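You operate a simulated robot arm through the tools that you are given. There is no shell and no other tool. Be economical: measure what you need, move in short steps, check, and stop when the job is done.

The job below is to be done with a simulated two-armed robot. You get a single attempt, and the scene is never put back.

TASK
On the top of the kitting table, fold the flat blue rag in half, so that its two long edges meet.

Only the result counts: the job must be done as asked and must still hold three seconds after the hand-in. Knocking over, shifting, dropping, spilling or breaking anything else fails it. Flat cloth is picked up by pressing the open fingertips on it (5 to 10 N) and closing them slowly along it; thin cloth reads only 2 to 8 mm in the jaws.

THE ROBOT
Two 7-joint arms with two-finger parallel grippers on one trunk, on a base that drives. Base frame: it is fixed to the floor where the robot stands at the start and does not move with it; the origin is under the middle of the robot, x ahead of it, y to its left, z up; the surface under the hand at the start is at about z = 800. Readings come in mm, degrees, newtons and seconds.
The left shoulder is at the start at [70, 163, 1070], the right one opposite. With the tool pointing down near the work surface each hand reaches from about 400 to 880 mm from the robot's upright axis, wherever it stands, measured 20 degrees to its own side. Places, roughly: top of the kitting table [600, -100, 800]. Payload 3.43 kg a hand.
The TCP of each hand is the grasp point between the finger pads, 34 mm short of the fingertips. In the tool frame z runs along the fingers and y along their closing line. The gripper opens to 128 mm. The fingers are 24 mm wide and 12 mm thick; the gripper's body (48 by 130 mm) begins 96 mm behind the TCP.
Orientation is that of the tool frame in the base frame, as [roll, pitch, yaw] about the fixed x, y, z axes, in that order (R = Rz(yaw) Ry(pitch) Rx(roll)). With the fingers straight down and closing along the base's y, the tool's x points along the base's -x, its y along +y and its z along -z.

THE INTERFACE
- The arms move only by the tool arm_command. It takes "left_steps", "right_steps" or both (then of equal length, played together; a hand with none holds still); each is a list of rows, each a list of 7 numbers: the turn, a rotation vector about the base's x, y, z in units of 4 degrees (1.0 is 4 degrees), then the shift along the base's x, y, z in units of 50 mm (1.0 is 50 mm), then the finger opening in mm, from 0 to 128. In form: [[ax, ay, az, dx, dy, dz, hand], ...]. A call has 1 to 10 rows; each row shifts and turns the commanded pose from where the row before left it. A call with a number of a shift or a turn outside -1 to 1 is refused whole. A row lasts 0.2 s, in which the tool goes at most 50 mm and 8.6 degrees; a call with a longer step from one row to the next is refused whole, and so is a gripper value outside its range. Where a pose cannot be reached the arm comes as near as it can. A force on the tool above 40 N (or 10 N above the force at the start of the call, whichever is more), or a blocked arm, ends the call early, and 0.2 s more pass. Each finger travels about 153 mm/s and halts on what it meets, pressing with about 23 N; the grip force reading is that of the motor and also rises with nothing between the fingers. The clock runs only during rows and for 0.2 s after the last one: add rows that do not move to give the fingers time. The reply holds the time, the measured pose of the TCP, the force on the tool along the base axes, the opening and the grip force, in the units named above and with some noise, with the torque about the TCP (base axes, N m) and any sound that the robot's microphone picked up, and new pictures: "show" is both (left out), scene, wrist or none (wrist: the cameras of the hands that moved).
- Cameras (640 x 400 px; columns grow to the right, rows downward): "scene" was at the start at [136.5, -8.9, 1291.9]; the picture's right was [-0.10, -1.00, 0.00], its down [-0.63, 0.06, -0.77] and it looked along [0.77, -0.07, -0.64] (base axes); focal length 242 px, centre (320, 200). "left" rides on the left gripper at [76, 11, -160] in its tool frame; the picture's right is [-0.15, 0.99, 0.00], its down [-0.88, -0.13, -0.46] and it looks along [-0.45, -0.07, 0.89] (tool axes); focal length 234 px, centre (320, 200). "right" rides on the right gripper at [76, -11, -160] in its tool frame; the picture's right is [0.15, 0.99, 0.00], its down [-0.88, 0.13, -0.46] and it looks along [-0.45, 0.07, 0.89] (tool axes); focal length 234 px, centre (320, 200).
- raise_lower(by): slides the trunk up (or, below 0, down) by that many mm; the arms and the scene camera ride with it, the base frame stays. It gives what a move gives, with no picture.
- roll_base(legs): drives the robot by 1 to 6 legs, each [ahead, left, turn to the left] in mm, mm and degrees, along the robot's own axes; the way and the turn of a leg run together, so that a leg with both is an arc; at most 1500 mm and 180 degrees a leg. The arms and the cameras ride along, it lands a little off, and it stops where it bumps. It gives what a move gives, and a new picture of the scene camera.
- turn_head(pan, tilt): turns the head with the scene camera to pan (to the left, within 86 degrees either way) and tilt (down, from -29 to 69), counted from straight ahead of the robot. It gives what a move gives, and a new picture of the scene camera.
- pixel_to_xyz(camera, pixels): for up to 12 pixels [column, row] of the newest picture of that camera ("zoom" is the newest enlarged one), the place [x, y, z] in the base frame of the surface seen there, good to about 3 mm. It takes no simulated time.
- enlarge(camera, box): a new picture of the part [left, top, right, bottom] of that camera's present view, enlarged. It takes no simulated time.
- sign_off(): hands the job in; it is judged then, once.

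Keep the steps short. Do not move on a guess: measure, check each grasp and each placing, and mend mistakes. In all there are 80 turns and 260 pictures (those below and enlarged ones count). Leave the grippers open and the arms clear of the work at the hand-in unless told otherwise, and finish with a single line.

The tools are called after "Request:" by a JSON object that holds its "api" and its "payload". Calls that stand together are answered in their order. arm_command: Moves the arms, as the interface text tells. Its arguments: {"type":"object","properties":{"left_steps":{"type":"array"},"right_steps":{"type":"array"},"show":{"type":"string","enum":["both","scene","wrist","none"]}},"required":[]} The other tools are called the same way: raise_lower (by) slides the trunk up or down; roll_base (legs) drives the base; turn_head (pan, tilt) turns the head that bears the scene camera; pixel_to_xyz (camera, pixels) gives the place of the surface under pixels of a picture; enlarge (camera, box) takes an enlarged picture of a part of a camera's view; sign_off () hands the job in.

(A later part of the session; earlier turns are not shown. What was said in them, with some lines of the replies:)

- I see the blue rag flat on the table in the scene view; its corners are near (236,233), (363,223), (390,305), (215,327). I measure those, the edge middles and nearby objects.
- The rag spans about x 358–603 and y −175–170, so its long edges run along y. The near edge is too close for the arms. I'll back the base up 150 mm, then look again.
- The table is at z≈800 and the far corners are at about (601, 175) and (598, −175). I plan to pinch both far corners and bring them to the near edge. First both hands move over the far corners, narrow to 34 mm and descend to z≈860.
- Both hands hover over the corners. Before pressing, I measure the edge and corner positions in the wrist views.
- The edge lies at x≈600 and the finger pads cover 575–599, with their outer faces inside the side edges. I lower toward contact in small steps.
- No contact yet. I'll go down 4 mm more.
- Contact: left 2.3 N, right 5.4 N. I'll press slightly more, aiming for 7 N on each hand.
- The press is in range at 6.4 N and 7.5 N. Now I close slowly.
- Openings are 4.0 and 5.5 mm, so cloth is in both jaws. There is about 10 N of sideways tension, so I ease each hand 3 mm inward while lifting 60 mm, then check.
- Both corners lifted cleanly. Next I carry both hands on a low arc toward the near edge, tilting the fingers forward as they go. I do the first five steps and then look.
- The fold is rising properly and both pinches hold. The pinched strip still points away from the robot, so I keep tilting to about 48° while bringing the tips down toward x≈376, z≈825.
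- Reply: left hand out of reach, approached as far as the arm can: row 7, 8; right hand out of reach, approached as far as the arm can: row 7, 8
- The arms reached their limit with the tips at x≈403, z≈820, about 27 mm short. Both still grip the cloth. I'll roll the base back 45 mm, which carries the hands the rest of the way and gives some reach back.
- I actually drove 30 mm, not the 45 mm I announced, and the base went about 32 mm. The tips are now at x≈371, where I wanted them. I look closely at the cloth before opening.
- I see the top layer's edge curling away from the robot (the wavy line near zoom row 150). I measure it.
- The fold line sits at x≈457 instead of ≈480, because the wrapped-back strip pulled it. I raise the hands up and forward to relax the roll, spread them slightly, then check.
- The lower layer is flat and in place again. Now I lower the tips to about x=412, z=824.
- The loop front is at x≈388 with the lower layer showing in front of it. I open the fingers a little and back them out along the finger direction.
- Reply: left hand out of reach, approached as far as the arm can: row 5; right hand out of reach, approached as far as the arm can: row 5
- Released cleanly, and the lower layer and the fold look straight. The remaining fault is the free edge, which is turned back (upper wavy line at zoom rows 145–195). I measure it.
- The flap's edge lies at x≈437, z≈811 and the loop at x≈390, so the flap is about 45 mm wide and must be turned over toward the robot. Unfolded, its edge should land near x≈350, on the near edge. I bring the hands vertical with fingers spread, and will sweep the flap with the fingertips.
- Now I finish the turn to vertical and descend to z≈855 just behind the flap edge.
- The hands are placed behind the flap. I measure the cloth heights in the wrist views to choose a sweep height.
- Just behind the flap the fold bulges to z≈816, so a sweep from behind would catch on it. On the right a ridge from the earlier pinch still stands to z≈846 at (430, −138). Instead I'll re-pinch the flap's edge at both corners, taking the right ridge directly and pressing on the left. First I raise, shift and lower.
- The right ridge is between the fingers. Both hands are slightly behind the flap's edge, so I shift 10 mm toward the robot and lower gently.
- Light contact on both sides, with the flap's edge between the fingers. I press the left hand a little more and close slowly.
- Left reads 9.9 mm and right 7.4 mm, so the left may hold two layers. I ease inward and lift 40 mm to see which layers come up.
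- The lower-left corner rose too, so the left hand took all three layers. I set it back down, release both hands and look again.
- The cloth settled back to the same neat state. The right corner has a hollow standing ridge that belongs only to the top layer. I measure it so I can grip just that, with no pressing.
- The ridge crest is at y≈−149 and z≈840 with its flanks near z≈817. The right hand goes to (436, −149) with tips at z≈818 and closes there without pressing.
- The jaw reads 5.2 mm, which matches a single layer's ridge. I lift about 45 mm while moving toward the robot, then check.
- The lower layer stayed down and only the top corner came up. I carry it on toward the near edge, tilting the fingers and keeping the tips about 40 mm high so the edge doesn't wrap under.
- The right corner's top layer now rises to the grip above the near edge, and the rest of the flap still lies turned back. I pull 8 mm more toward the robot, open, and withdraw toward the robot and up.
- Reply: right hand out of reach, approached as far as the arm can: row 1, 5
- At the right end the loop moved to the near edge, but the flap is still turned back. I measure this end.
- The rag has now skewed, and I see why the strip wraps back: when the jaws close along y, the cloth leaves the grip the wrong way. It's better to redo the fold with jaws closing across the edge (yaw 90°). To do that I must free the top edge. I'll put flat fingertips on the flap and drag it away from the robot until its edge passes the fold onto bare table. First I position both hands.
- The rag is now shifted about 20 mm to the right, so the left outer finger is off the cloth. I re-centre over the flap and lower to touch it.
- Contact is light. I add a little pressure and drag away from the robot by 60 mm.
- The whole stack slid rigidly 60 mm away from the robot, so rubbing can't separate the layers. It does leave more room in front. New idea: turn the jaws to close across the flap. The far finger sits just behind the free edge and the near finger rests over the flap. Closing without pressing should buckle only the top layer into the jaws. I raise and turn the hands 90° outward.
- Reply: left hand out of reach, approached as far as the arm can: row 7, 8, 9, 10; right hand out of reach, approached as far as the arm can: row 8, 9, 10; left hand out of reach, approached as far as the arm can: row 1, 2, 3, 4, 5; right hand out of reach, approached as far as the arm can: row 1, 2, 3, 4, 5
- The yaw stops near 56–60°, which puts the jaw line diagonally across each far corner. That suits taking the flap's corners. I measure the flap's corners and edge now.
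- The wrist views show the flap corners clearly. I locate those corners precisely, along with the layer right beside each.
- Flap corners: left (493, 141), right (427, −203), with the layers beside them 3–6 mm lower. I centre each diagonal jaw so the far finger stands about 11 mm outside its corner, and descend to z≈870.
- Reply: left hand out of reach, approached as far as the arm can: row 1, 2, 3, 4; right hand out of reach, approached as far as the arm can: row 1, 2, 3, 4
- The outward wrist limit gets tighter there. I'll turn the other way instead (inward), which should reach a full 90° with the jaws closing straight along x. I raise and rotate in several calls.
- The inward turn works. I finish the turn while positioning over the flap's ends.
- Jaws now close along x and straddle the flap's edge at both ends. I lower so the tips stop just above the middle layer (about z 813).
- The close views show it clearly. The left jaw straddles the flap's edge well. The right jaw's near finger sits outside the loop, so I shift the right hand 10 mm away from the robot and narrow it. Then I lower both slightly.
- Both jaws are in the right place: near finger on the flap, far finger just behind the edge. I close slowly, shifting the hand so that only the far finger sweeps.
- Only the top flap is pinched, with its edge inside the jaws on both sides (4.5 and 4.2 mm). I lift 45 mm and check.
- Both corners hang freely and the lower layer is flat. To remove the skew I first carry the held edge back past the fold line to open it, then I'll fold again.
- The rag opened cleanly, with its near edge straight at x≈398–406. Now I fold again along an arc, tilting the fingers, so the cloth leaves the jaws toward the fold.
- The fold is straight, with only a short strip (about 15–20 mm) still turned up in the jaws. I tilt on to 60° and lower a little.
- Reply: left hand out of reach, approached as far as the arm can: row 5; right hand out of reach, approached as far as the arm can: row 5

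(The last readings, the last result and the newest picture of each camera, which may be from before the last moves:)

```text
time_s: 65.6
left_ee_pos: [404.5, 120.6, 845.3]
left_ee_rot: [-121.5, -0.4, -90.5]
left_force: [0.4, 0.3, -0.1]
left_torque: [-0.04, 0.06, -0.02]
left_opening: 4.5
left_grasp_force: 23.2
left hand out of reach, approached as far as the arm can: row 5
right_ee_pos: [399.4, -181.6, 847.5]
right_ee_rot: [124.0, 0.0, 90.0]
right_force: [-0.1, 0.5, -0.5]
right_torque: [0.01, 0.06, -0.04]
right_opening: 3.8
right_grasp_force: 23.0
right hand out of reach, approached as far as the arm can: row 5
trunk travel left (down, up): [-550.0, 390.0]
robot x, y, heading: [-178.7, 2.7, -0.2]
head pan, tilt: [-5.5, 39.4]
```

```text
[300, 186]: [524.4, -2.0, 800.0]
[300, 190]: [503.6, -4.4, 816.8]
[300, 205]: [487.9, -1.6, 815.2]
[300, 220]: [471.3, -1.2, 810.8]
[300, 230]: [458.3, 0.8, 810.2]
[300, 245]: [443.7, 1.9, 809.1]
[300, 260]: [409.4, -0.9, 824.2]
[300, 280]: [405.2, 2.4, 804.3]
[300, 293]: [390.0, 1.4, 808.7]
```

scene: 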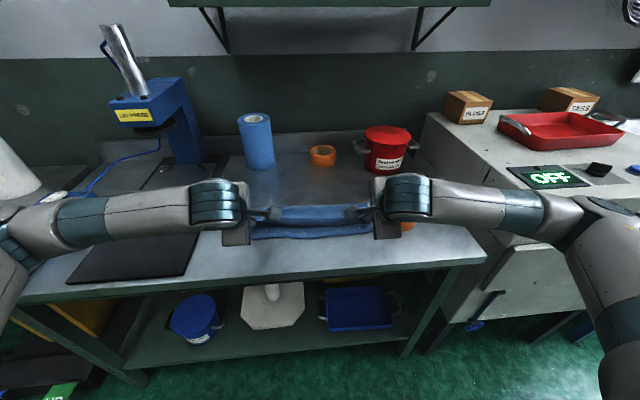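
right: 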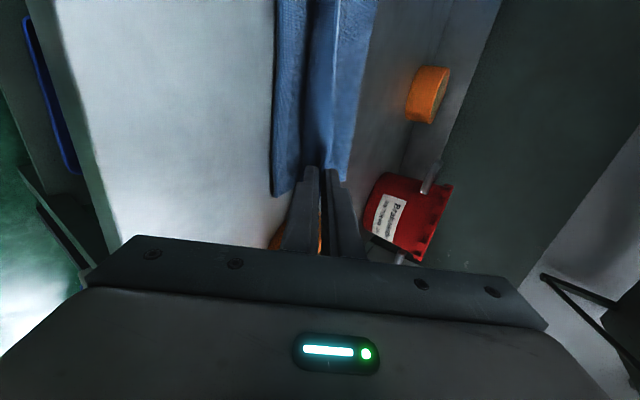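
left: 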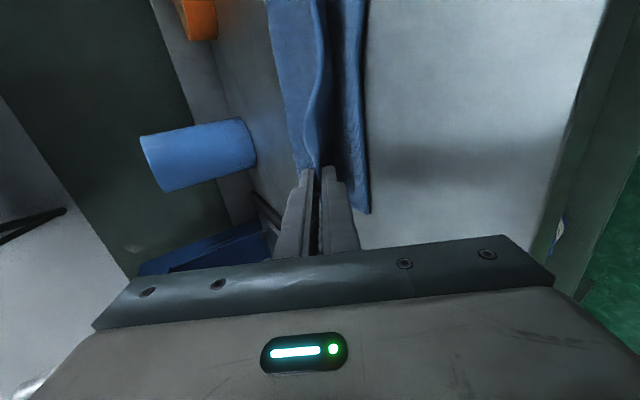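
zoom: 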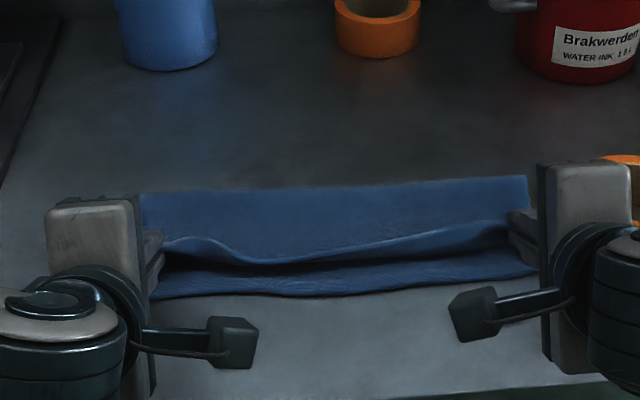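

The turned strip flipped over by itself: mid-width, the free edge now points toward the robot at x≈409, over the near edge (x≈393). I open slightly and then withdraw by rolling the base back, so the pads draw the edge outward.

Request:
{"api": "arm_command", "payload": {"left_steps": [[0, 0, 0, 0, 0, -0.06, 0], [0, 0, 0, 0, 0, -0.06, 4], [0, 0, 0, 0, 0, 0, 8], [0, 0, 0, 0, 0, 0, 11]], "right_steps": [[0, 0, 0, 0, 0, -0.08, 0], [0, 0, 0, 0, 0, -0.08, 4], [0, 0, 0, 0, 0, 0, 8], [0, 0, 0, 0, 0, 0, 11]], "show": "none"}}

Request:
{"api": "enlarge", "payload": {"camera": "left", "box": [200, 60, 440, 210]}}

Request:
{"api": "enlarge", "payload": {"camera": "right", "box": [200, 60, 440, 210]}}

Request:
{"api": "enlarge", "payload": {"camera": "scene", "box": [210, 150, 402, 270]}}

```text
time_s: 66.6
left_ee_pos: [405.4, 120.5, 839.0]
left_ee_rot: [-120.0, 0.0, -90.1]
left_force: [0.3, 0.3, -0.3]
left_torque: [0.02, 0.01, -0.02]
left_opening: 10.9
left_grasp_force: 0.2
right_ee_pos: [399.1, -182.4, 838.4]
right_ee_rot: [124.0, -0.1, 90.1]
right_force: [-0.3, -0.4, 0.2]
right_torque: [0.04, 0.03, 0.02]
right_opening: 11.0
right_grasp_force: 0.1
trunk travel left (down, up): [-550.0, 390.0]
robot x, y, heading: [-182.2, -1.7, -0.1]
head pan, tilt: [-5.5, 39.4]
```

```text
2.67 times, centred on (320, 135) of left
```

zoom: 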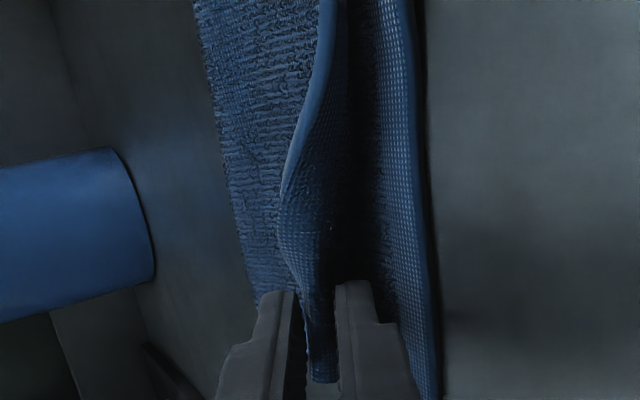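

```text
2.67 times, centred on (320, 135) of right
```

zoom: 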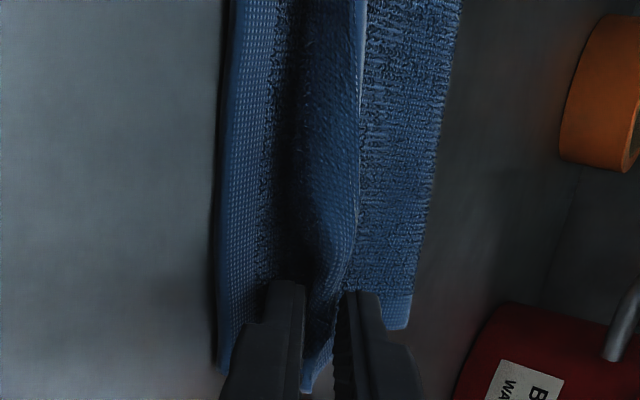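

```text
3.33 times, centred on (306, 210) of scene
```

zoom: 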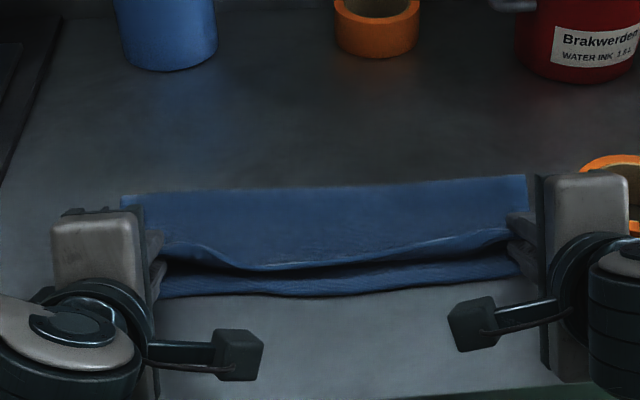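

At mid-width the edge is free and facing the robot. Near the jaws the strip is still doubled. I narrow to 7 mm for a light drag and roll the base back 50 mm.

Request:
{"api": "arm_command", "payload": {"left_steps": [[0, 0, 0, 0, 0, 0, 8], [0, 0, 0, 0, 0, 0, 7]], "right_steps": [[0, 0, 0, 0, 0, 0, 8], [0, 0, 0, 0, 0, 0, 7]], "show": "none"}}

Request:
{"api": "roll_base", "payload": {"legs": [[-50, 0, 0]]}}

Request:
{"api": "enlarge", "payload": {"camera": "scene", "box": [210, 150, 402, 270]}}

Request:
{"api": "enlarge", "payload": {"camera": "left", "box": [200, 60, 440, 210]}}

Request:
{"api": "enlarge", "payload": {"camera": "right", "box": [200, 60, 440, 210]}}

```text
time_s: 67.2
left_ee_pos: [404.0, 120.2, 838.6]
left_ee_rot: [-120.0, 0.0, -90.0]
left_force: [1.0, -0.2, 0.4]
left_torque: [0.0, -0.04, -0.01]
left_opening: 8.8
left_grasp_force: 1.6
right_ee_pos: [398.3, -181.2, 839.1]
right_ee_rot: [123.9, -0.1, 90.0]
right_force: [0.0, 0.6, -0.8]
right_torque: [0.0, 0.01, 0.0]
right_opening: 8.3
right_grasp_force: 1.4
trunk travel left (down, up): [-550.0, 390.0]
robot x, y, heading: [-178.6, 1.0, 0.0]
head pan, tilt: [-5.5, 39.4]
```

```text
time_s: 68.1
left_ee_pos: [354.1, 118.3, 838.8]
left_ee_rot: [-119.9, 0.1, -90.2]
left_force: [-0.2, -0.2, -0.2]
left_torque: [-0.01, -0.03, 0.02]
left_opening: 7.8
left_grasp_force: 0.3
right_ee_pos: [346.2, -183.0, 840.2]
right_ee_rot: [123.9, -0.1, 89.9]
right_force: [-0.6, 0.6, -0.7]
right_torque: [0.04, 0.0, -0.01]
right_opening: 7.9
right_grasp_force: 0.3
trunk travel left (down, up): [-550.0, 390.0]
robot x, y, heading: [-232.0, -1.3, 0.2]
head pan, tilt: [-5.5, 39.4]
```

scene: 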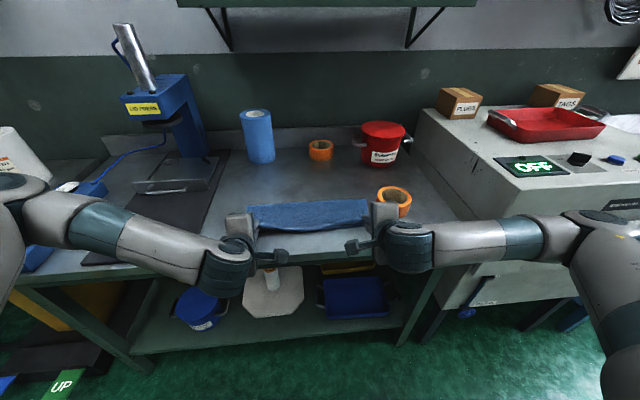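

```text
3.33 times, centred on (306, 210) of scene
```

zoom: 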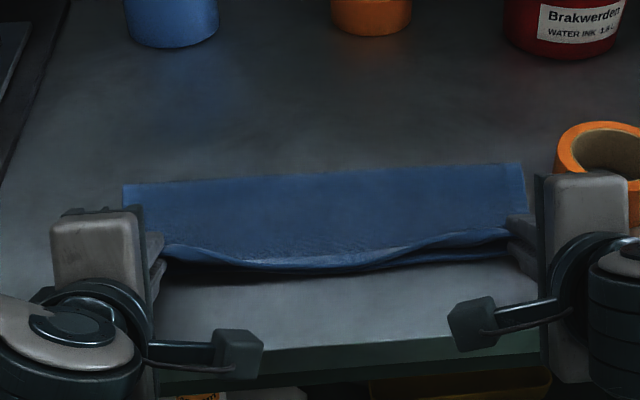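

```text
2.67 times, centred on (320, 135) of left
```

zoom: 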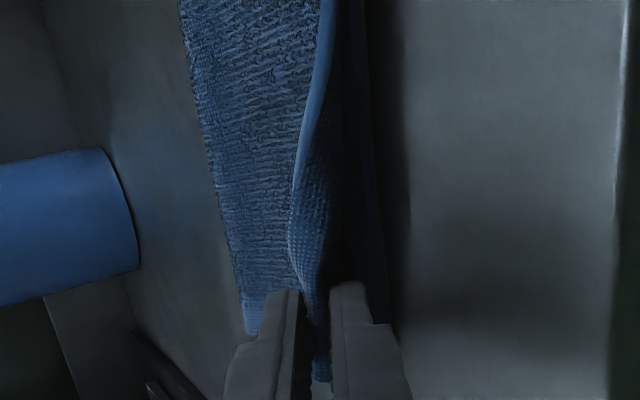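

```text
2.67 times, centred on (320, 135) of right
```

zoom: 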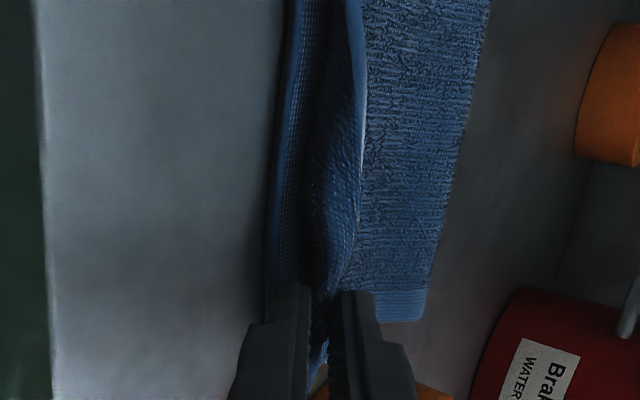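

The light grip may have drawn the cloth along. I measure where the fold and edges are now.

Request:
{"api": "enlarge", "payload": {"camera": "scene", "box": [210, 150, 402, 270]}}

Request:
{"api": "pixel_to_xyz", "payload": {"camera": "zoom", "pixels": [[130, 190], [510, 172], [320, 180], [320, 200], [320, 240], [320, 258], [320, 268], [200, 255], [460, 240], [320, 330], [320, 272]]}}

```text
3.33 times, centred on (306, 210) of scene
```

zoom: 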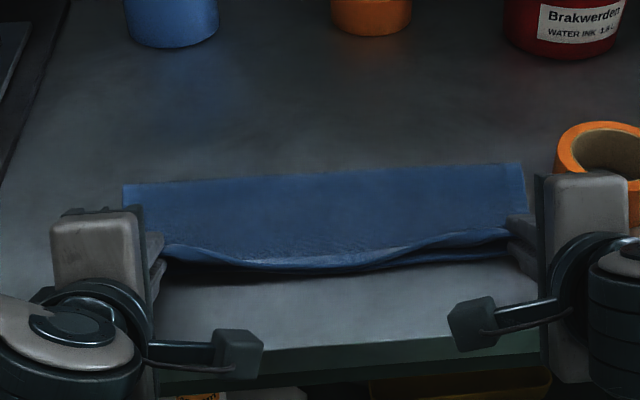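

```text
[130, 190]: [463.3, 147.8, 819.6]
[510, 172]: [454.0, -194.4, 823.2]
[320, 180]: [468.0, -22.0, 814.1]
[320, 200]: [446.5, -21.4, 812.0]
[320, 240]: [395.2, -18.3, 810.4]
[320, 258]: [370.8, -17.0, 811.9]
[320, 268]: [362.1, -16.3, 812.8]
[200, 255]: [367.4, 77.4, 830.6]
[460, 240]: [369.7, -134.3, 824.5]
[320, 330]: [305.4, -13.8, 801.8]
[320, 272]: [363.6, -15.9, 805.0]
```

The cloth slid with them; the fold is at x≈473 and the mid edge at x≈362, still aligned. Now I open fully and roll back 90 mm so nothing drags.

Request:
{"api": "arm_command", "payload": {"left_steps": [[0, 0, 0, 0, 0, 0, 16], [0, 0, 0, 0, 0, 0, 24], [0, 0, 0, 0, 0, 0, 28], [0, 0, 0, 0, 0, 0, 28]], "right_steps": [[0, 0, 0, 0, 0, 0, 16], [0, 0, 0, 0, 0, 0, 24], [0, 0, 0, 0, 0, 0, 28], [0, 0, 0, 0, 0, 0, 28]], "show": "none"}}

Request:
{"api": "roll_base", "payload": {"legs": [[-90, 0, 0]]}}

Request:
{"api": "enlarge", "payload": {"camera": "scene", "box": [210, 130, 402, 250]}}

Request:
{"api": "enlarge", "payload": {"camera": "left", "box": [160, 0, 480, 200]}}

Request:
{"api": "enlarge", "payload": {"camera": "right", "box": [160, 0, 480, 200]}}

```text
time_s: 69.1
left_ee_pos: [353.4, 120.5, 839.5]
left_ee_rot: [-119.9, -0.1, -90.1]
left_force: [0.8, 0.7, 6.7]
left_torque: [-0.01, -0.15, 0.0]
left_opening: 24.5
left_grasp_force: 0.0
right_ee_pos: [347.1, -182.4, 839.5]
right_ee_rot: [124.0, -0.1, 89.8]
right_force: [-0.9, -0.4, 3.6]
right_torque: [-0.05, 0.02, -0.04]
right_opening: 27.4
right_grasp_force: 0.0
trunk travel left (down, up): [-550.0, 390.0]
robot x, y, heading: [-229.1, 1.2, -0.0]
head pan, tilt: [-5.5, 39.4]
```

```text
time_s: 70.2
left_ee_pos: [263.3, 121.2, 839.7]
left_ee_rot: [-120.0, 0.0, -90.0]
left_force: [-0.1, 0.5, 0.9]
left_torque: [0.0, -0.03, -0.01]
left_opening: 27.9
left_grasp_force: 0.0
right_ee_pos: [258.0, -179.8, 840.1]
right_ee_rot: [124.0, -0.1, 90.0]
right_force: [0.3, -0.7, 0.3]
right_torque: [-0.03, -0.02, -0.01]
right_opening: 27.9
right_grasp_force: 0.0
trunk travel left (down, up): [-550.0, 390.0]
robot x, y, heading: [-316.2, -0.8, -0.0]
head pan, tilt: [-5.5, 39.4]
```

scene: 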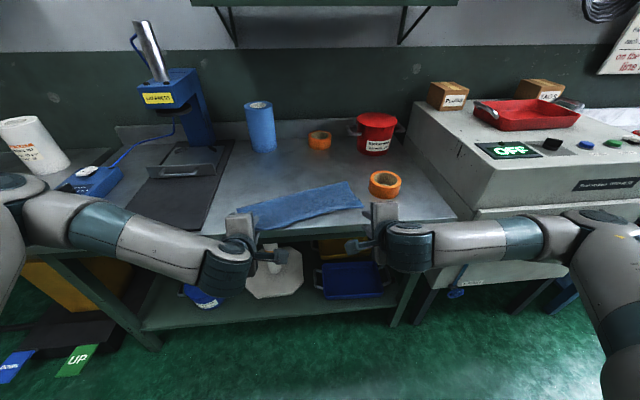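

```text
3.33 times, centred on (306, 190) of scene
```

zoom: 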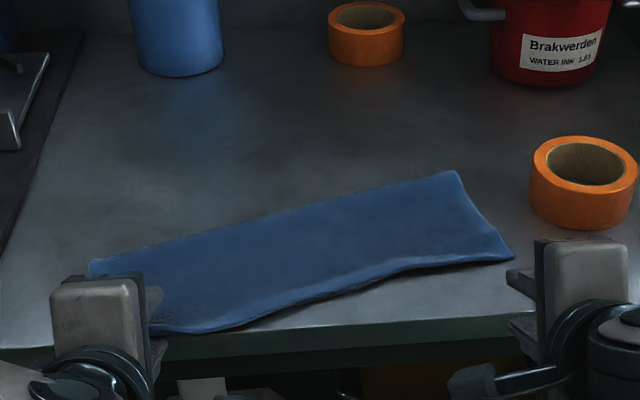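

```text
2.00 times, centred on (320, 100) of left
```

zoom: 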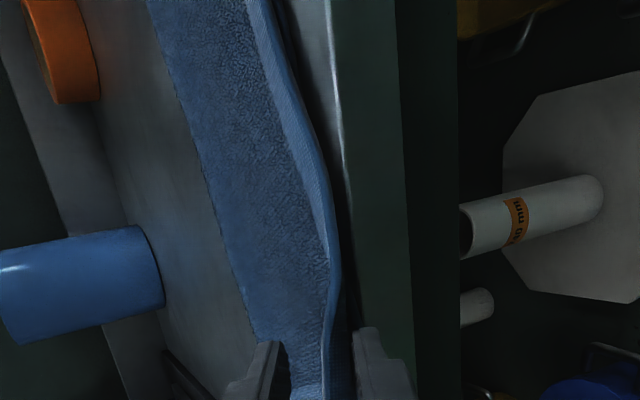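

```text
2.00 times, centred on (320, 100) of right
```

zoom: 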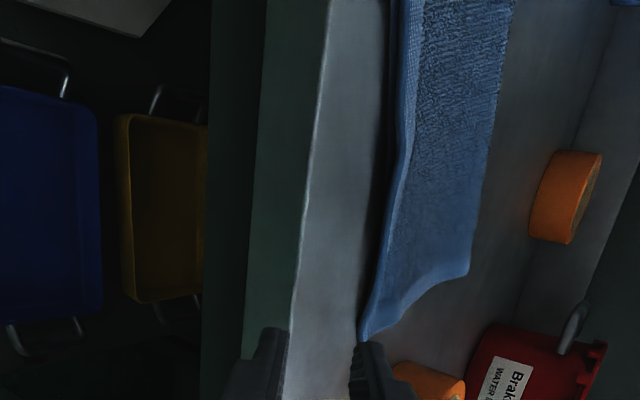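

The rag now looks properly folded, but the left lower finger pressed on it and dragged that end toward the front edge. I measure that end before moving anything.

Request:
{"api": "enlarge", "payload": {"camera": "scene", "box": [220, 170, 380, 270]}}

Request:
{"api": "pixel_to_xyz", "payload": {"camera": "zoom", "pixels": [[95, 150], [160, 235], [220, 230], [300, 210], [400, 175], [500, 150], [585, 135], [500, 40], [350, 70], [200, 115], [300, 225], [400, 230]]}}

Request:
{"api": "enlarge", "payload": {"camera": "left", "box": [240, 100, 400, 200]}}

```text
4.00 times, centred on (300, 220) of scene
```

zoom: 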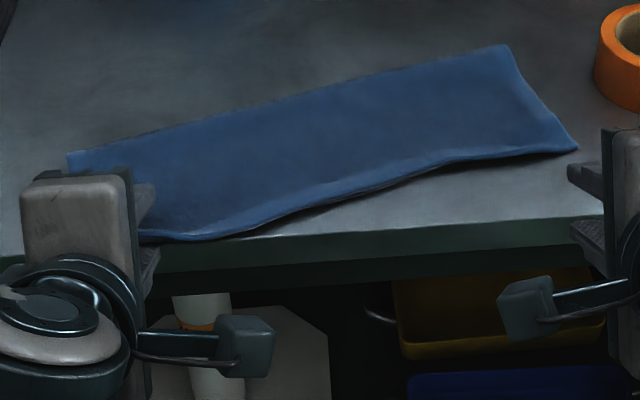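

```text
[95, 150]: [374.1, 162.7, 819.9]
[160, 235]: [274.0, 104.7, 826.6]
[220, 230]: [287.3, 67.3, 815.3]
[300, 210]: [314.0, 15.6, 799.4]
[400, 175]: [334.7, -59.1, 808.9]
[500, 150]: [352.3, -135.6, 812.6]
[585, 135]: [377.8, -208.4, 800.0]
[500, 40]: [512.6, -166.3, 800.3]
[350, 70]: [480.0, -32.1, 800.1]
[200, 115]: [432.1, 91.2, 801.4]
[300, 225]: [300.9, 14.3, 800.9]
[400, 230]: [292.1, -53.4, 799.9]
```

```text
4.00 times, centred on (320, 150) of left
```

zoom: 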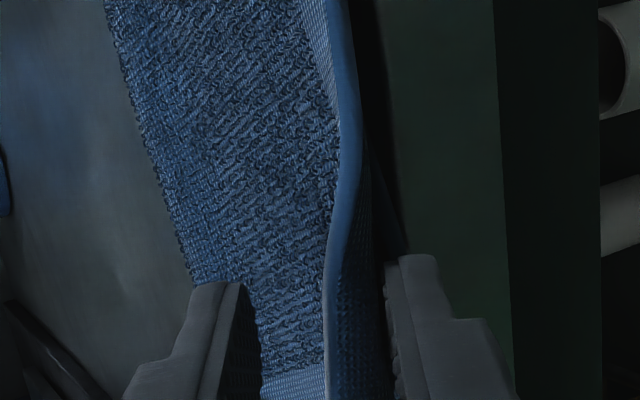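

The left end overhangs the front edge by about 25 mm. First I free the left hand: I raise it slightly while opening so only the upper finger moves, then roll back. After that I'll drag the whole stack back with flat fingertips, since it slides as one piece.

Request:
{"api": "arm_command", "payload": {"left_steps": [[0, 0, 0, 0, 0, 0.06, 34], [0, 0, 0, 0, 0, 0.08, 42], [0, 0, 0, 0, 0, 0.02, 42]], "show": "none"}}

Request:
{"api": "roll_base", "payload": {"legs": [[-80, 0, 0]]}}

Request:
{"api": "enlarge", "payload": {"camera": "scene", "box": [220, 150, 412, 270]}}

```text
time_s: 71.0
left_ee_pos: [264.1, 120.4, 847.8]
left_ee_rot: [-120.1, 0.0, -89.9]
left_force: [-0.5, 0.2, -1.4]
left_torque: [0.01, 0.01, -0.01]
left_opening: 41.8
left_grasp_force: 0.0
right_ee_pos: [258.1, -179.9, 839.2]
right_ee_rot: [124.1, -0.1, 90.0]
right_force: [0.6, 0.2, 0.2]
right_torque: [-0.01, 0.01, -0.03]
right_opening: 28.0
right_grasp_force: 0.0
trunk travel left (down, up): [-550.0, 390.0]
robot x, y, heading: [-319.7, 0.0, -0.1]
head pan, tilt: [-5.5, 39.4]
```

```text
time_s: 72.1
left_ee_pos: [182.9, 121.7, 847.2]
left_ee_rot: [-119.9, 0.0, -89.9]
left_force: [0.3, 0.2, 0.8]
left_torque: [0.03, 0.0, 0.0]
left_opening: 41.9
left_grasp_force: 0.0
right_ee_pos: [178.6, -180.3, 839.6]
right_ee_rot: [123.9, 0.0, 90.1]
right_force: [0.1, 0.0, 0.6]
right_torque: [0.0, 0.0, -0.02]
right_opening: 28.2
right_grasp_force: 0.0
trunk travel left (down, up): [-550.0, 390.0]
robot x, y, heading: [-399.8, 2.1, -0.0]
head pan, tilt: [-5.5, 39.4]
```

scene: 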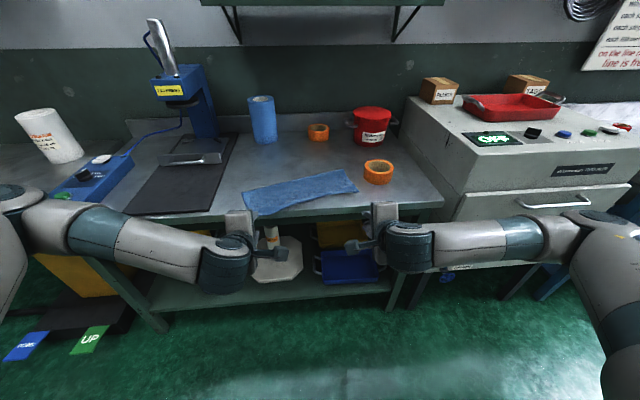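

```text
3.33 times, centred on (316, 210) of scene
```

zoom: 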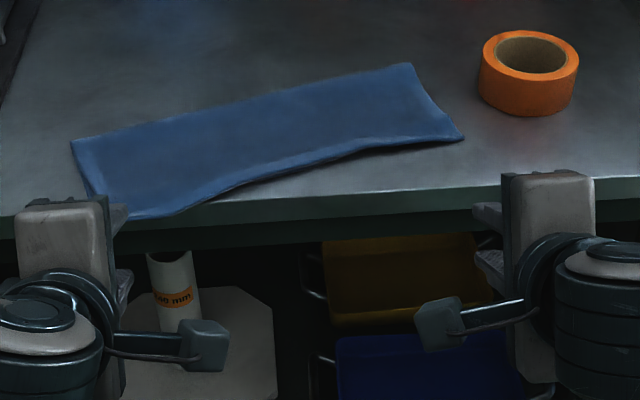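

The hands are free and the rag is a neat rectangle, overhanging the front edge at its left end. I raise the hands and turn the fingers down again.

Request:
{"api": "arm_command", "payload": {"left_steps": [[0, 1, 0, 0, 0, 0.9, 60], [0, 1, 0, 0, 0, 0.9, 60], [0, 1, 0, 0, 0, 0.9, 60], [0, 1, 0, 0, 0, 0.5, 60], [0, 1, 0, 0.2, 0, 0, 60], [0, 1, 0, 0.2, 0, 0, 60], [0, 1, 0, 0.2, 0, 0, 60], [0, 1, 0, 0.2, 0, 0, 60], [0, 1, 0, 0.2, 0, 0, 60], [0, 1, 0, 0.2, 0, 0, 60]], "right_steps": [[0, 1, 0, 0, 0, 0.9, 60], [0, 1, 0, 0, 0, 0.9, 60], [0, 1, 0, 0, 0, 0.9, 60], [0, 1, 0, 0, 0, 0.6, 60], [0, 1, 0, 0.2, 0, 0, 60], [0, 1, 0, 0.2, 0, 0, 60], [0, 1, 0, 0.2, 0, 0, 60], [0, 1, 0, 0.2, 0, 0, 60], [0, 1, 0, 0.2, 0, 0, 60], [0, 1, 0, 0.2, 0, 0, 60]], "show": "none"}}

Request:
{"api": "arm_command", "payload": {"left_steps": [[0, 1, 0, 0, 0, 0, 60], [0, 1, 0, 0, 0, 0, 60], [0, 1, 0, 0, 0, 0, 60], [0, 1, 0, 0, 0, 0, 60], [0, 1, 0, 0, 0, 0, 60]], "right_steps": [[0, 1, 0, 0, 0, 0, 60], [0, 1, 0, 0, 0, 0, 60], [0, 1, 0, 0, 0, 0, 60], [0, 1, 0, 0, 0, 0, 60], [0, 0, 0, 0, 0, 0, 60]], "show": "none"}}

Request:
{"api": "roll_base", "payload": {"legs": [[220, 0, 0]]}}

Request:
{"api": "enlarge", "payload": {"camera": "scene", "box": [200, 160, 424, 300]}}

Request:
{"api": "enlarge", "payload": {"camera": "left", "box": [0, 0, 640, 400]}}

Request:
{"api": "enlarge", "payload": {"camera": "right", "box": [0, 0, 640, 400]}}

```text
time_s: 74.3
left_ee_pos: [245.5, 120.7, 1007.1]
left_ee_rot: [-160.2, 0.0, -89.9]
left_force: [0.5, 0.1, -0.9]
left_torque: [0.0, 0.01, 0.01]
left_opening: 60.3
left_grasp_force: 0.1
right_ee_pos: [239.9, -178.6, 1002.5]
right_ee_rot: [164.3, -0.1, 90.1]
right_force: [-0.2, 0.2, -1.1]
right_torque: [0.0, 0.01, 0.04]
right_opening: 59.9
right_grasp_force: 0.0
trunk travel left (down, up): [-550.0, 390.0]
robot x, y, heading: [-400.3, -0.4, 0.1]
head pan, tilt: [-5.5, 39.4]
```

```text
time_s: 75.5
left_ee_pos: [245.8, 120.6, 1008.7]
left_ee_rot: [179.9, 0.2, -90.0]
left_force: [1.0, -0.3, 0.4]
left_torque: [-0.01, -0.02, 0.0]
left_opening: 59.9
left_grasp_force: 0.0
right_ee_pos: [239.1, -179.3, 1004.8]
right_ee_rot: [-179.9, -0.2, 90.1]
right_force: [0.2, -0.6, 0.8]
right_torque: [0.02, 0.0, 0.01]
right_opening: 59.9
right_grasp_force: 0.1
trunk travel left (down, up): [-550.0, 390.0]
robot x, y, heading: [-399.7, -2.3, 0.2]
head pan, tilt: [-5.5, 39.4]
```

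```text
time_s: 77.2
left_ee_pos: [470.3, 119.7, 1006.9]
left_ee_rot: [179.9, 0.1, -90.1]
left_force: [-0.5, -0.1, -1.1]
left_torque: [-0.02, 0.03, 0.0]
left_opening: 60.1
left_grasp_force: 0.0
right_ee_pos: [465.3, -179.5, 1003.5]
right_ee_rot: [-179.9, -0.2, 89.9]
right_force: [-0.9, -1.1, -0.4]
right_torque: [0.01, 0.0, -0.01]
right_opening: 60.0
right_grasp_force: 0.1
trunk travel left (down, up): [-550.0, 390.0]
robot x, y, heading: [-171.6, -1.5, 0.0]
head pan, tilt: [-5.5, 39.4]
```

scene: 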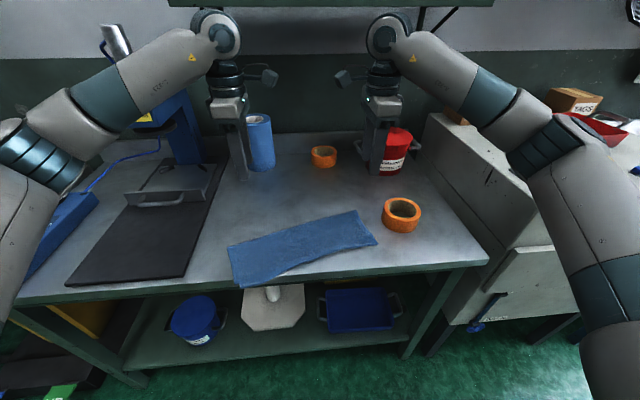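

```text
2.86 times, centred on (312, 230) of scene
```

zoom: 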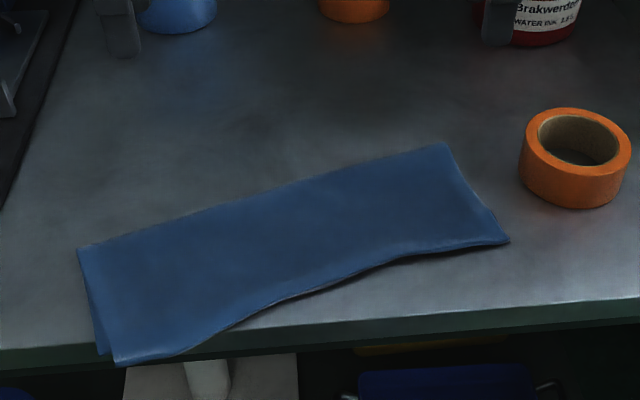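

```text
1.00 times, centred on (320, 200) of left (not enlarged: the box is as wide or as high as the picture)
```

zoom: 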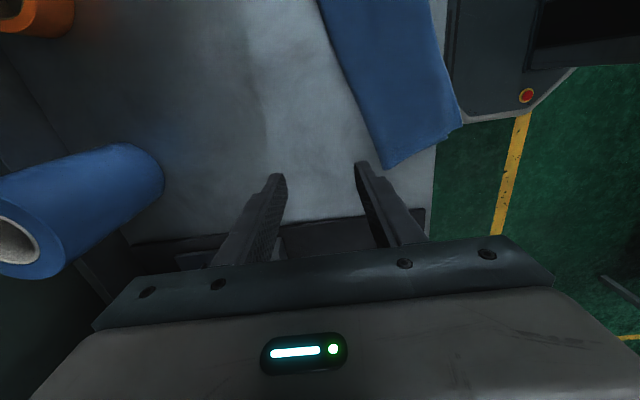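

```text
1.00 times, centred on (320, 200) of right (not enlarged: the box is as wide or as high as the picture)
```

zoom: 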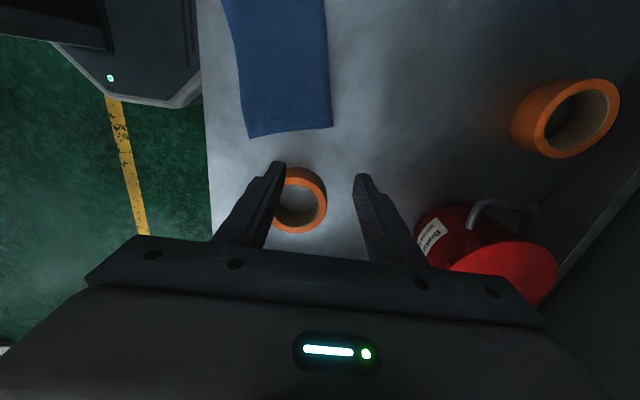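

The rag is folded neatly: the top layer covers the bottom, and both long edges lie together. The left end overhangs the front edge, though, so I'll slide the whole stack back onto the table by pressing lightly from above. I position both hands over the stack's centre line.

Request:
{"api": "arm_command", "payload": {"left_steps": [[0, 0, 0, -0.853, -0.233, 0, 40], [0, 0, 0, -0.853, -0.233, 0, 40], [0, 0, 0, -0.853, -0.233, 0, 40], [0, 0, 0, 0, 0, -0.94, 40], [0, 0, 0, 0, 0, -0.94, 40], [0, 0, 0, 0, 0, -0.94, 40], [0, 0, 0, 0, 0, 0, 40]], "right_steps": [[0, 0, 0, -0.253, 0.267, 0, 40], [0, 0, 0, -0.253, 0.267, 0, 40], [0, 0, 0, -0.253, 0.267, 0, 40], [0, 0, 0, 0, 0, -0.92, 40], [0, 0, 0, 0, 0, -0.92, 40], [0, 0, 0, 0, 0, -0.92, 40], [0, 0, 0, 0, 0, 0, 40]]}}

Request:
{"api": "enlarge", "payload": {"camera": "scene", "box": [200, 170, 424, 310]}}

```text
time_s: 78.8
left_ee_pos: [340.2, 87.1, 868.5]
left_ee_rot: [180.0, 0.0, -90.0]
left_force: [-0.8, -0.2, 0.6]
left_torque: [0.01, -0.01, 0.02]
left_opening: 40.0
left_grasp_force: 0.0
right_ee_pos: [427.2, -138.3, 864.5]
right_ee_rot: [-180.0, -0.1, 90.1]
right_force: [-0.6, 0.3, -0.2]
right_torque: [0.01, 0.0, -0.01]
right_opening: 39.9
right_grasp_force: 0.1
trunk travel left (down, up): [-550.0, 390.0]
robot x, y, heading: [-174.3, -4.8, -0.0]
head pan, tilt: [-5.5, 39.4]
```

scene: 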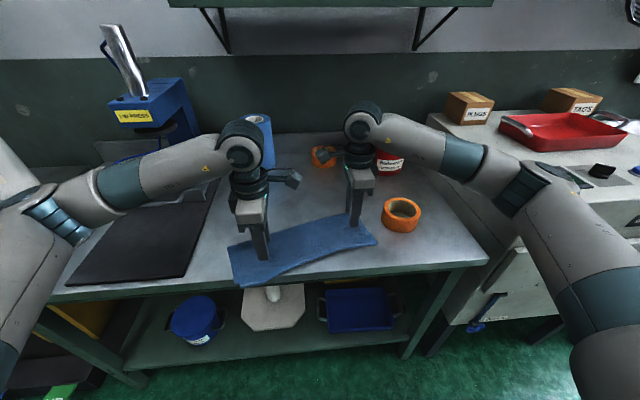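
right: 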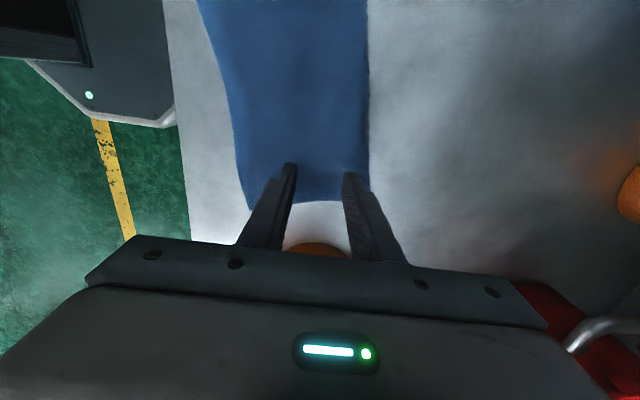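
left: 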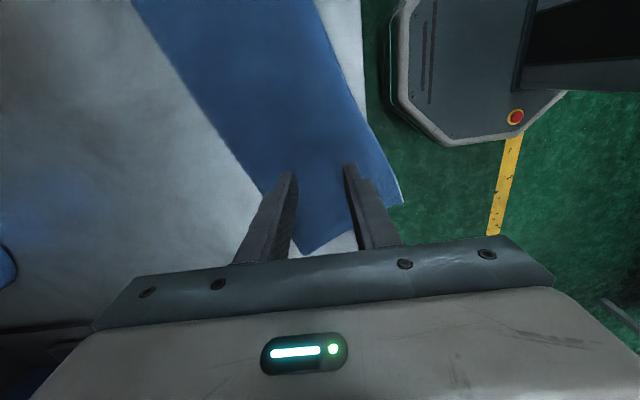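

```text
2.86 times, centred on (312, 240) of scene
```

zoom: 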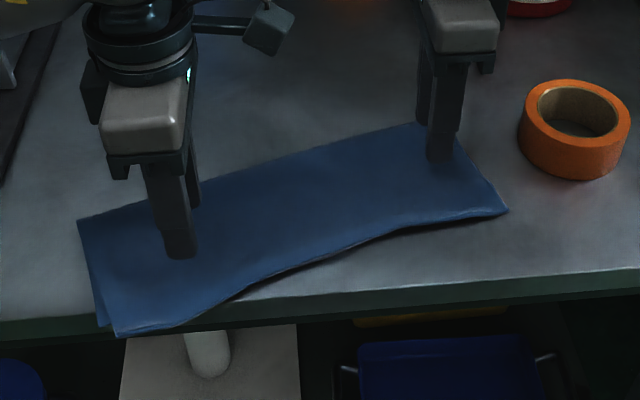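

Both hands are over the cloth and inside the table edge. I lower to contact.

Request:
{"api": "arm_command", "payload": {"left_steps": [[0, 0, 0, 0.1, 0, -0.4, 40], [0, 0, 0, 0, 0, -0.06, 40], [0, 0, 0, 0, 0, -0.06, 40], [0, 0, 0, 0, 0, 0, 40]], "right_steps": [[0, 0, 0, 0, 0, -0.34, 40], [0, 0, 0, 0, 0, -0.06, 40], [0, 0, 0, 0, 0, -0.06, 40], [0, 0, 0, 0, 0, 0, 40]], "show": "none"}}

```text
time_s: 79.8
left_ee_pos: [345.7, 86.7, 842.4]
left_ee_rot: [-180.0, 0.1, -90.0]
left_force: [0.0, 1.2, 1.8]
left_torque: [0.04, 0.03, 0.03]
left_opening: 40.0
left_grasp_force: 0.0
right_ee_pos: [426.9, -139.3, 843.1]
right_ee_rot: [179.9, -0.2, 90.0]
right_force: [0.8, -0.7, 0.8]
right_torque: [0.01, 0.0, -0.01]
right_opening: 39.9
right_grasp_force: 0.2
trunk travel left (down, up): [-550.0, 390.0]
robot x, y, heading: [-170.7, 0.5, -0.0]
head pan, tilt: [-5.5, 39.4]
```

Light contact on both. I press about 2 mm more and slide: left 70 mm away from the robot, right 25 mm, which also squares the rag.

Request:
{"api": "arm_command", "payload": {"left_steps": [[0, 0, 0, 0, 0, -0.04, 40], [0, 0, 0, 0.18, 0, 0, 40], [0, 0, 0, 0.18, 0, 0, 40], [0, 0, 0, 0.18, 0, 0, 40], [0, 0, 0, 0.18, 0, 0, 40], [0, 0, 0, 0.18, 0, 0, 40], [0, 0, 0, 0.18, 0, 0, 40], [0, 0, 0, 0.18, 0, 0, 40], [0, 0, 0, 0.14, 0, 0, 40], [0, 0, 0, 0, 0, 0, 40]], "right_steps": [[0, 0, 0, 0, 0, -0.05, 40], [0, 0, 0, 0.06, 0, 0, 40], [0, 0, 0, 0.06, 0, 0, 40], [0, 0, 0, 0.06, 0, 0, 40], [0, 0, 0, 0.06, 0, 0, 40], [0, 0, 0, 0.06, 0, 0, 40], [0, 0, 0, 0.06, 0, 0, 40], [0, 0, 0, 0.06, 0, 0, 40], [0, 0, 0, 0.08, 0, 0, 40], [0, 0, 0, 0, 0, 0, 40]], "show": "none"}}

Request:
{"api": "enlarge", "payload": {"camera": "scene", "box": [200, 160, 424, 300]}}

```text
time_s: 82.0
left_ee_pos: [415.5, 85.7, 841.3]
left_ee_rot: [-180.0, 0.1, -90.0]
left_force: [-2.7, -0.8, 9.6]
left_torque: [-0.02, 0.08, 0.0]
left_opening: 39.6
left_grasp_force: 0.1
right_ee_pos: [451.1, -139.6, 840.8]
right_ee_rot: [-179.9, -0.2, 90.0]
right_force: [-0.3, 1.2, 3.2]
right_torque: [0.03, 0.01, -0.01]
right_opening: 39.8
right_grasp_force: 0.0
trunk travel left (down, up): [-550.0, 390.0]
robot x, y, heading: [-174.4, -0.9, 0.1]
head pan, tilt: [-5.5, 39.4]
```

```text
2.86 times, centred on (312, 230) of scene
```

zoom: 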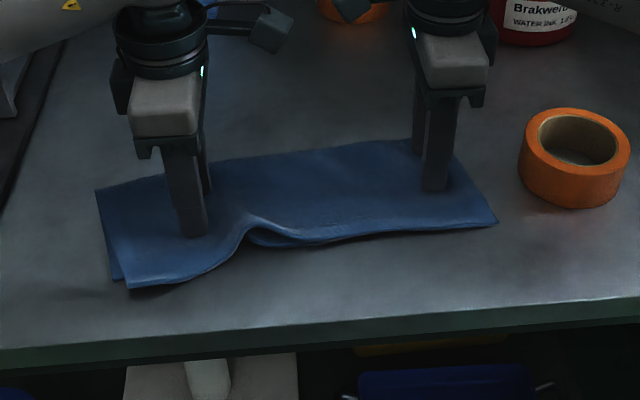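

The rag is fully on the table now. A small buckle formed near the middle of the front edge, so I pull the hands gently apart sideways to stretch it out.

Request:
{"api": "arm_command", "payload": {"left_steps": [[0, 0, 0, 0, 0.1, 0.01, 40], [0, 0, 0, 0, 0.1, 0, 40], [0, 0, 0, 0, 0.1, 0, 40], [0, 0, 0, 0, 0, 0, 40]], "right_steps": [[0, 0, 0, 0, -0.1, -0.02, 40], [0, 0, 0, 0, -0.1, 0, 40], [0, 0, 0, 0, -0.1, 0, 40], [0, 0, 0, 0, 0, 0, 40]], "show": "none"}}

Request:
{"api": "enlarge", "payload": {"camera": "scene", "box": [200, 160, 424, 300]}}

```text
time_s: 83.0
left_ee_pos: [417.0, 102.3, 839.0]
left_ee_rot: [179.9, 0.2, -90.1]
left_force: [0.2, -6.1, 6.5]
left_torque: [-0.22, 0.02, -0.02]
left_opening: 39.6
left_grasp_force: 0.1
right_ee_pos: [449.0, -154.4, 840.7]
right_ee_rot: [-180.0, -0.2, 90.0]
right_force: [0.7, 5.7, 4.2]
right_torque: [0.22, 0.0, 0.03]
right_opening: 39.7
right_grasp_force: 0.0
trunk travel left (down, up): [-550.0, 390.0]
robot x, y, heading: [-173.1, 1.5, -0.1]
head pan, tilt: [-5.5, 39.4]
```

```text
2.86 times, centred on (312, 230) of scene
```

zoom: 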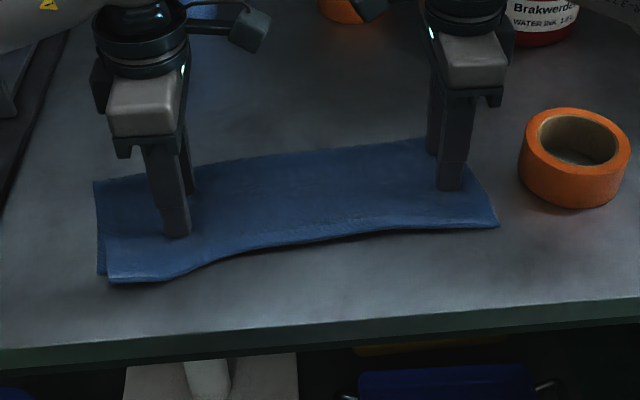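

The wrinkle is out. I lift both hands straight up, well clear, and inspect the result.

Request:
{"api": "arm_command", "payload": {"left_steps": [[0, 0, 0, 0, 0, 0.3, 40], [0, 0, 0, 0, 0, 0.9, 40], [0, 0, 0, 0, 0, 0.9, 40], [0, 0, 0, 0, 0, 0.9, 60], [0, 0, 0, 0, 0.2, 0.9, 60]], "right_steps": [[0, 0, 0, 0, 0, 0.3, 40], [0, 0, 0, 0, 0, 0.9, 40], [0, 0, 0, 0, 0, 0.9, 40], [0, 0, 0, 0, 0, 0.9, 60], [0, 0, 0, 0, -0.2, 0.9, 60]]}}

Request:
{"api": "enlarge", "payload": {"camera": "scene", "box": [210, 180, 402, 300]}}

Request:
{"api": "pixel_to_xyz", "payload": {"camera": "zoom", "pixels": [[80, 170], [90, 285], [110, 290], [200, 275], [300, 240], [400, 225], [510, 215], [445, 118], [300, 140], [200, 155], [250, 210], [400, 170]]}}

```text
time_s: 84.2
left_ee_pos: [414.4, 110.9, 1036.6]
left_ee_rot: [179.9, 0.1, -90.0]
left_force: [0.7, 0.1, -0.2]
left_torque: [-0.03, -0.04, 0.02]
left_opening: 60.0
left_grasp_force: 0.1
right_ee_pos: [446.4, -164.4, 1034.5]
right_ee_rot: [-180.0, -0.1, 90.0]
right_force: [0.2, 0.8, 0.5]
right_torque: [0.03, -0.03, -0.02]
right_opening: 60.2
right_grasp_force: 0.1
trunk travel left (down, up): [-550.0, 390.0]
robot x, y, heading: [-176.2, 1.0, -0.1]
head pan, tilt: [-5.5, 39.4]
```

scene: 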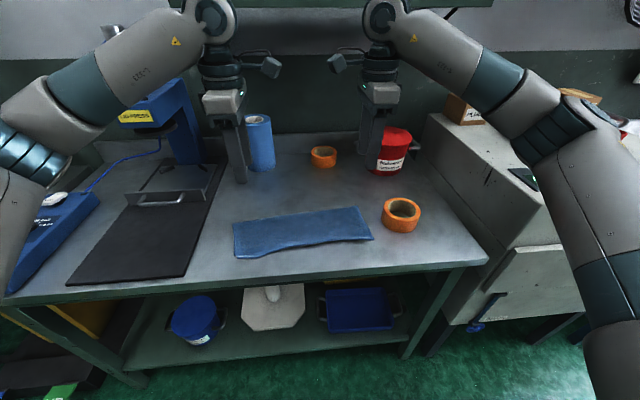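
right: 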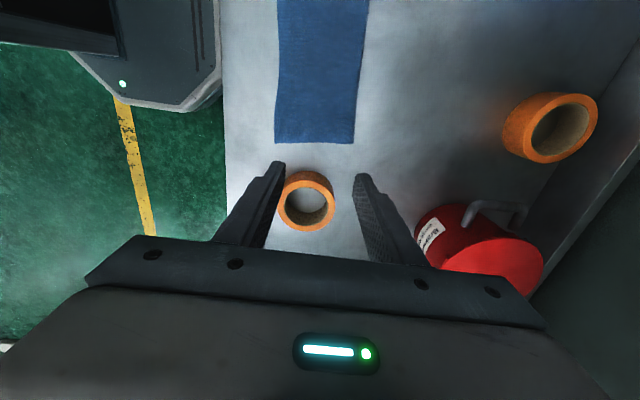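
left: 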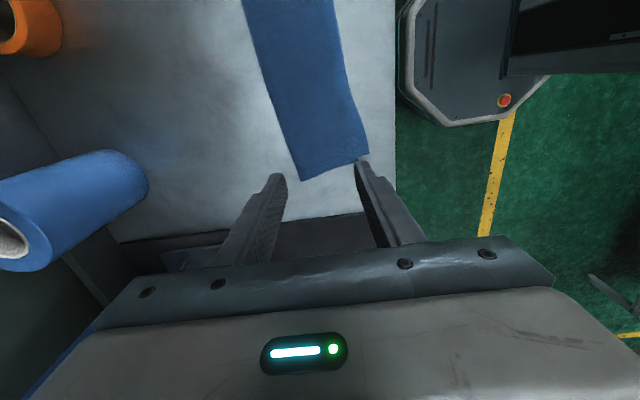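

```text
3.33 times, centred on (306, 240) of scene
```

zoom: 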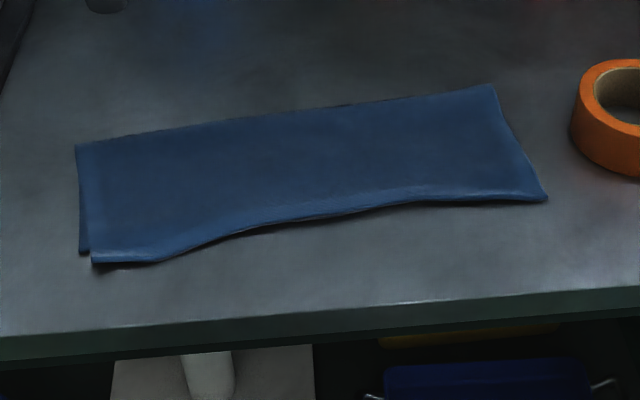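

```text
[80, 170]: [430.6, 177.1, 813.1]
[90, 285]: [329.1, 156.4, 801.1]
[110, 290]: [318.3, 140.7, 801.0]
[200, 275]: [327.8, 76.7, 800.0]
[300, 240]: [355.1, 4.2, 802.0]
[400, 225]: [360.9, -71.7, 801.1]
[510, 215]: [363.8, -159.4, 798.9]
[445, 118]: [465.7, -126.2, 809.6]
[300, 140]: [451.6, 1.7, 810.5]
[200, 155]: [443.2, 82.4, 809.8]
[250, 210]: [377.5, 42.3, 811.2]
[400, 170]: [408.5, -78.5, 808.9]
```

The width is about 120 mm, half of 240, and the rag is entirely on the table. I inspect the long edges closely at both ends.

Request:
{"api": "enlarge", "payload": {"camera": "left", "box": [220, 0, 420, 190]}}

Request:
{"api": "enlarge", "payload": {"camera": "right", "box": [240, 0, 400, 160]}}

Request:
{"api": "enlarge", "payload": {"camera": "scene", "box": [226, 225, 306, 275]}}

Request:
{"api": "enlarge", "payload": {"camera": "scene", "box": [300, 205, 380, 255]}}

```text
2.11 times, centred on (320, 95) of left
```

zoom: 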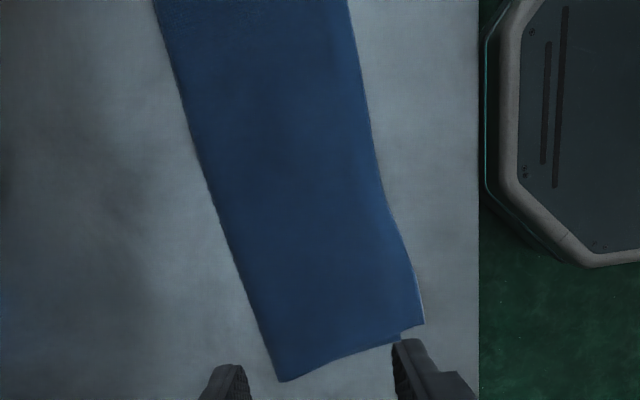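

```text
2.50 times, centred on (320, 80) of right
```

zoom: 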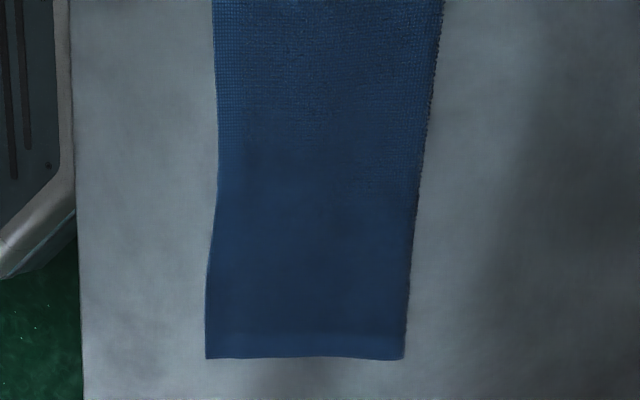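

```text
8.00 times, centred on (266, 250) of scene
```

zoom: 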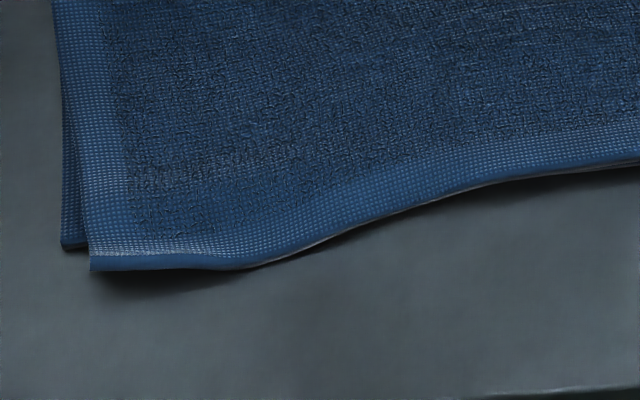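

```text
8.00 times, centred on (340, 230) of scene
```

zoom: 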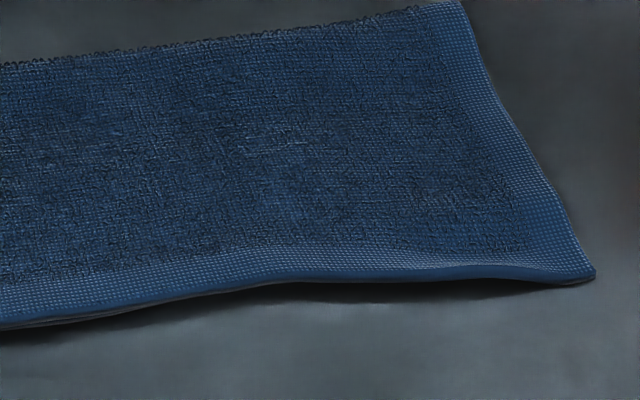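

The top hem is visible along the whole front edge and lies on the lower hem, within about 10 mm at the worst corner. Nothing else has moved, the grippers are open and the arms are clear. I hand in.

Request:
{"api": "sign_off", "payload": {}}

```text
The job is handed in.
```

The blue rag is folded in half on the kitting table with its two long edges together, to within about 10 mm at the worst corner, and the job is handed in.
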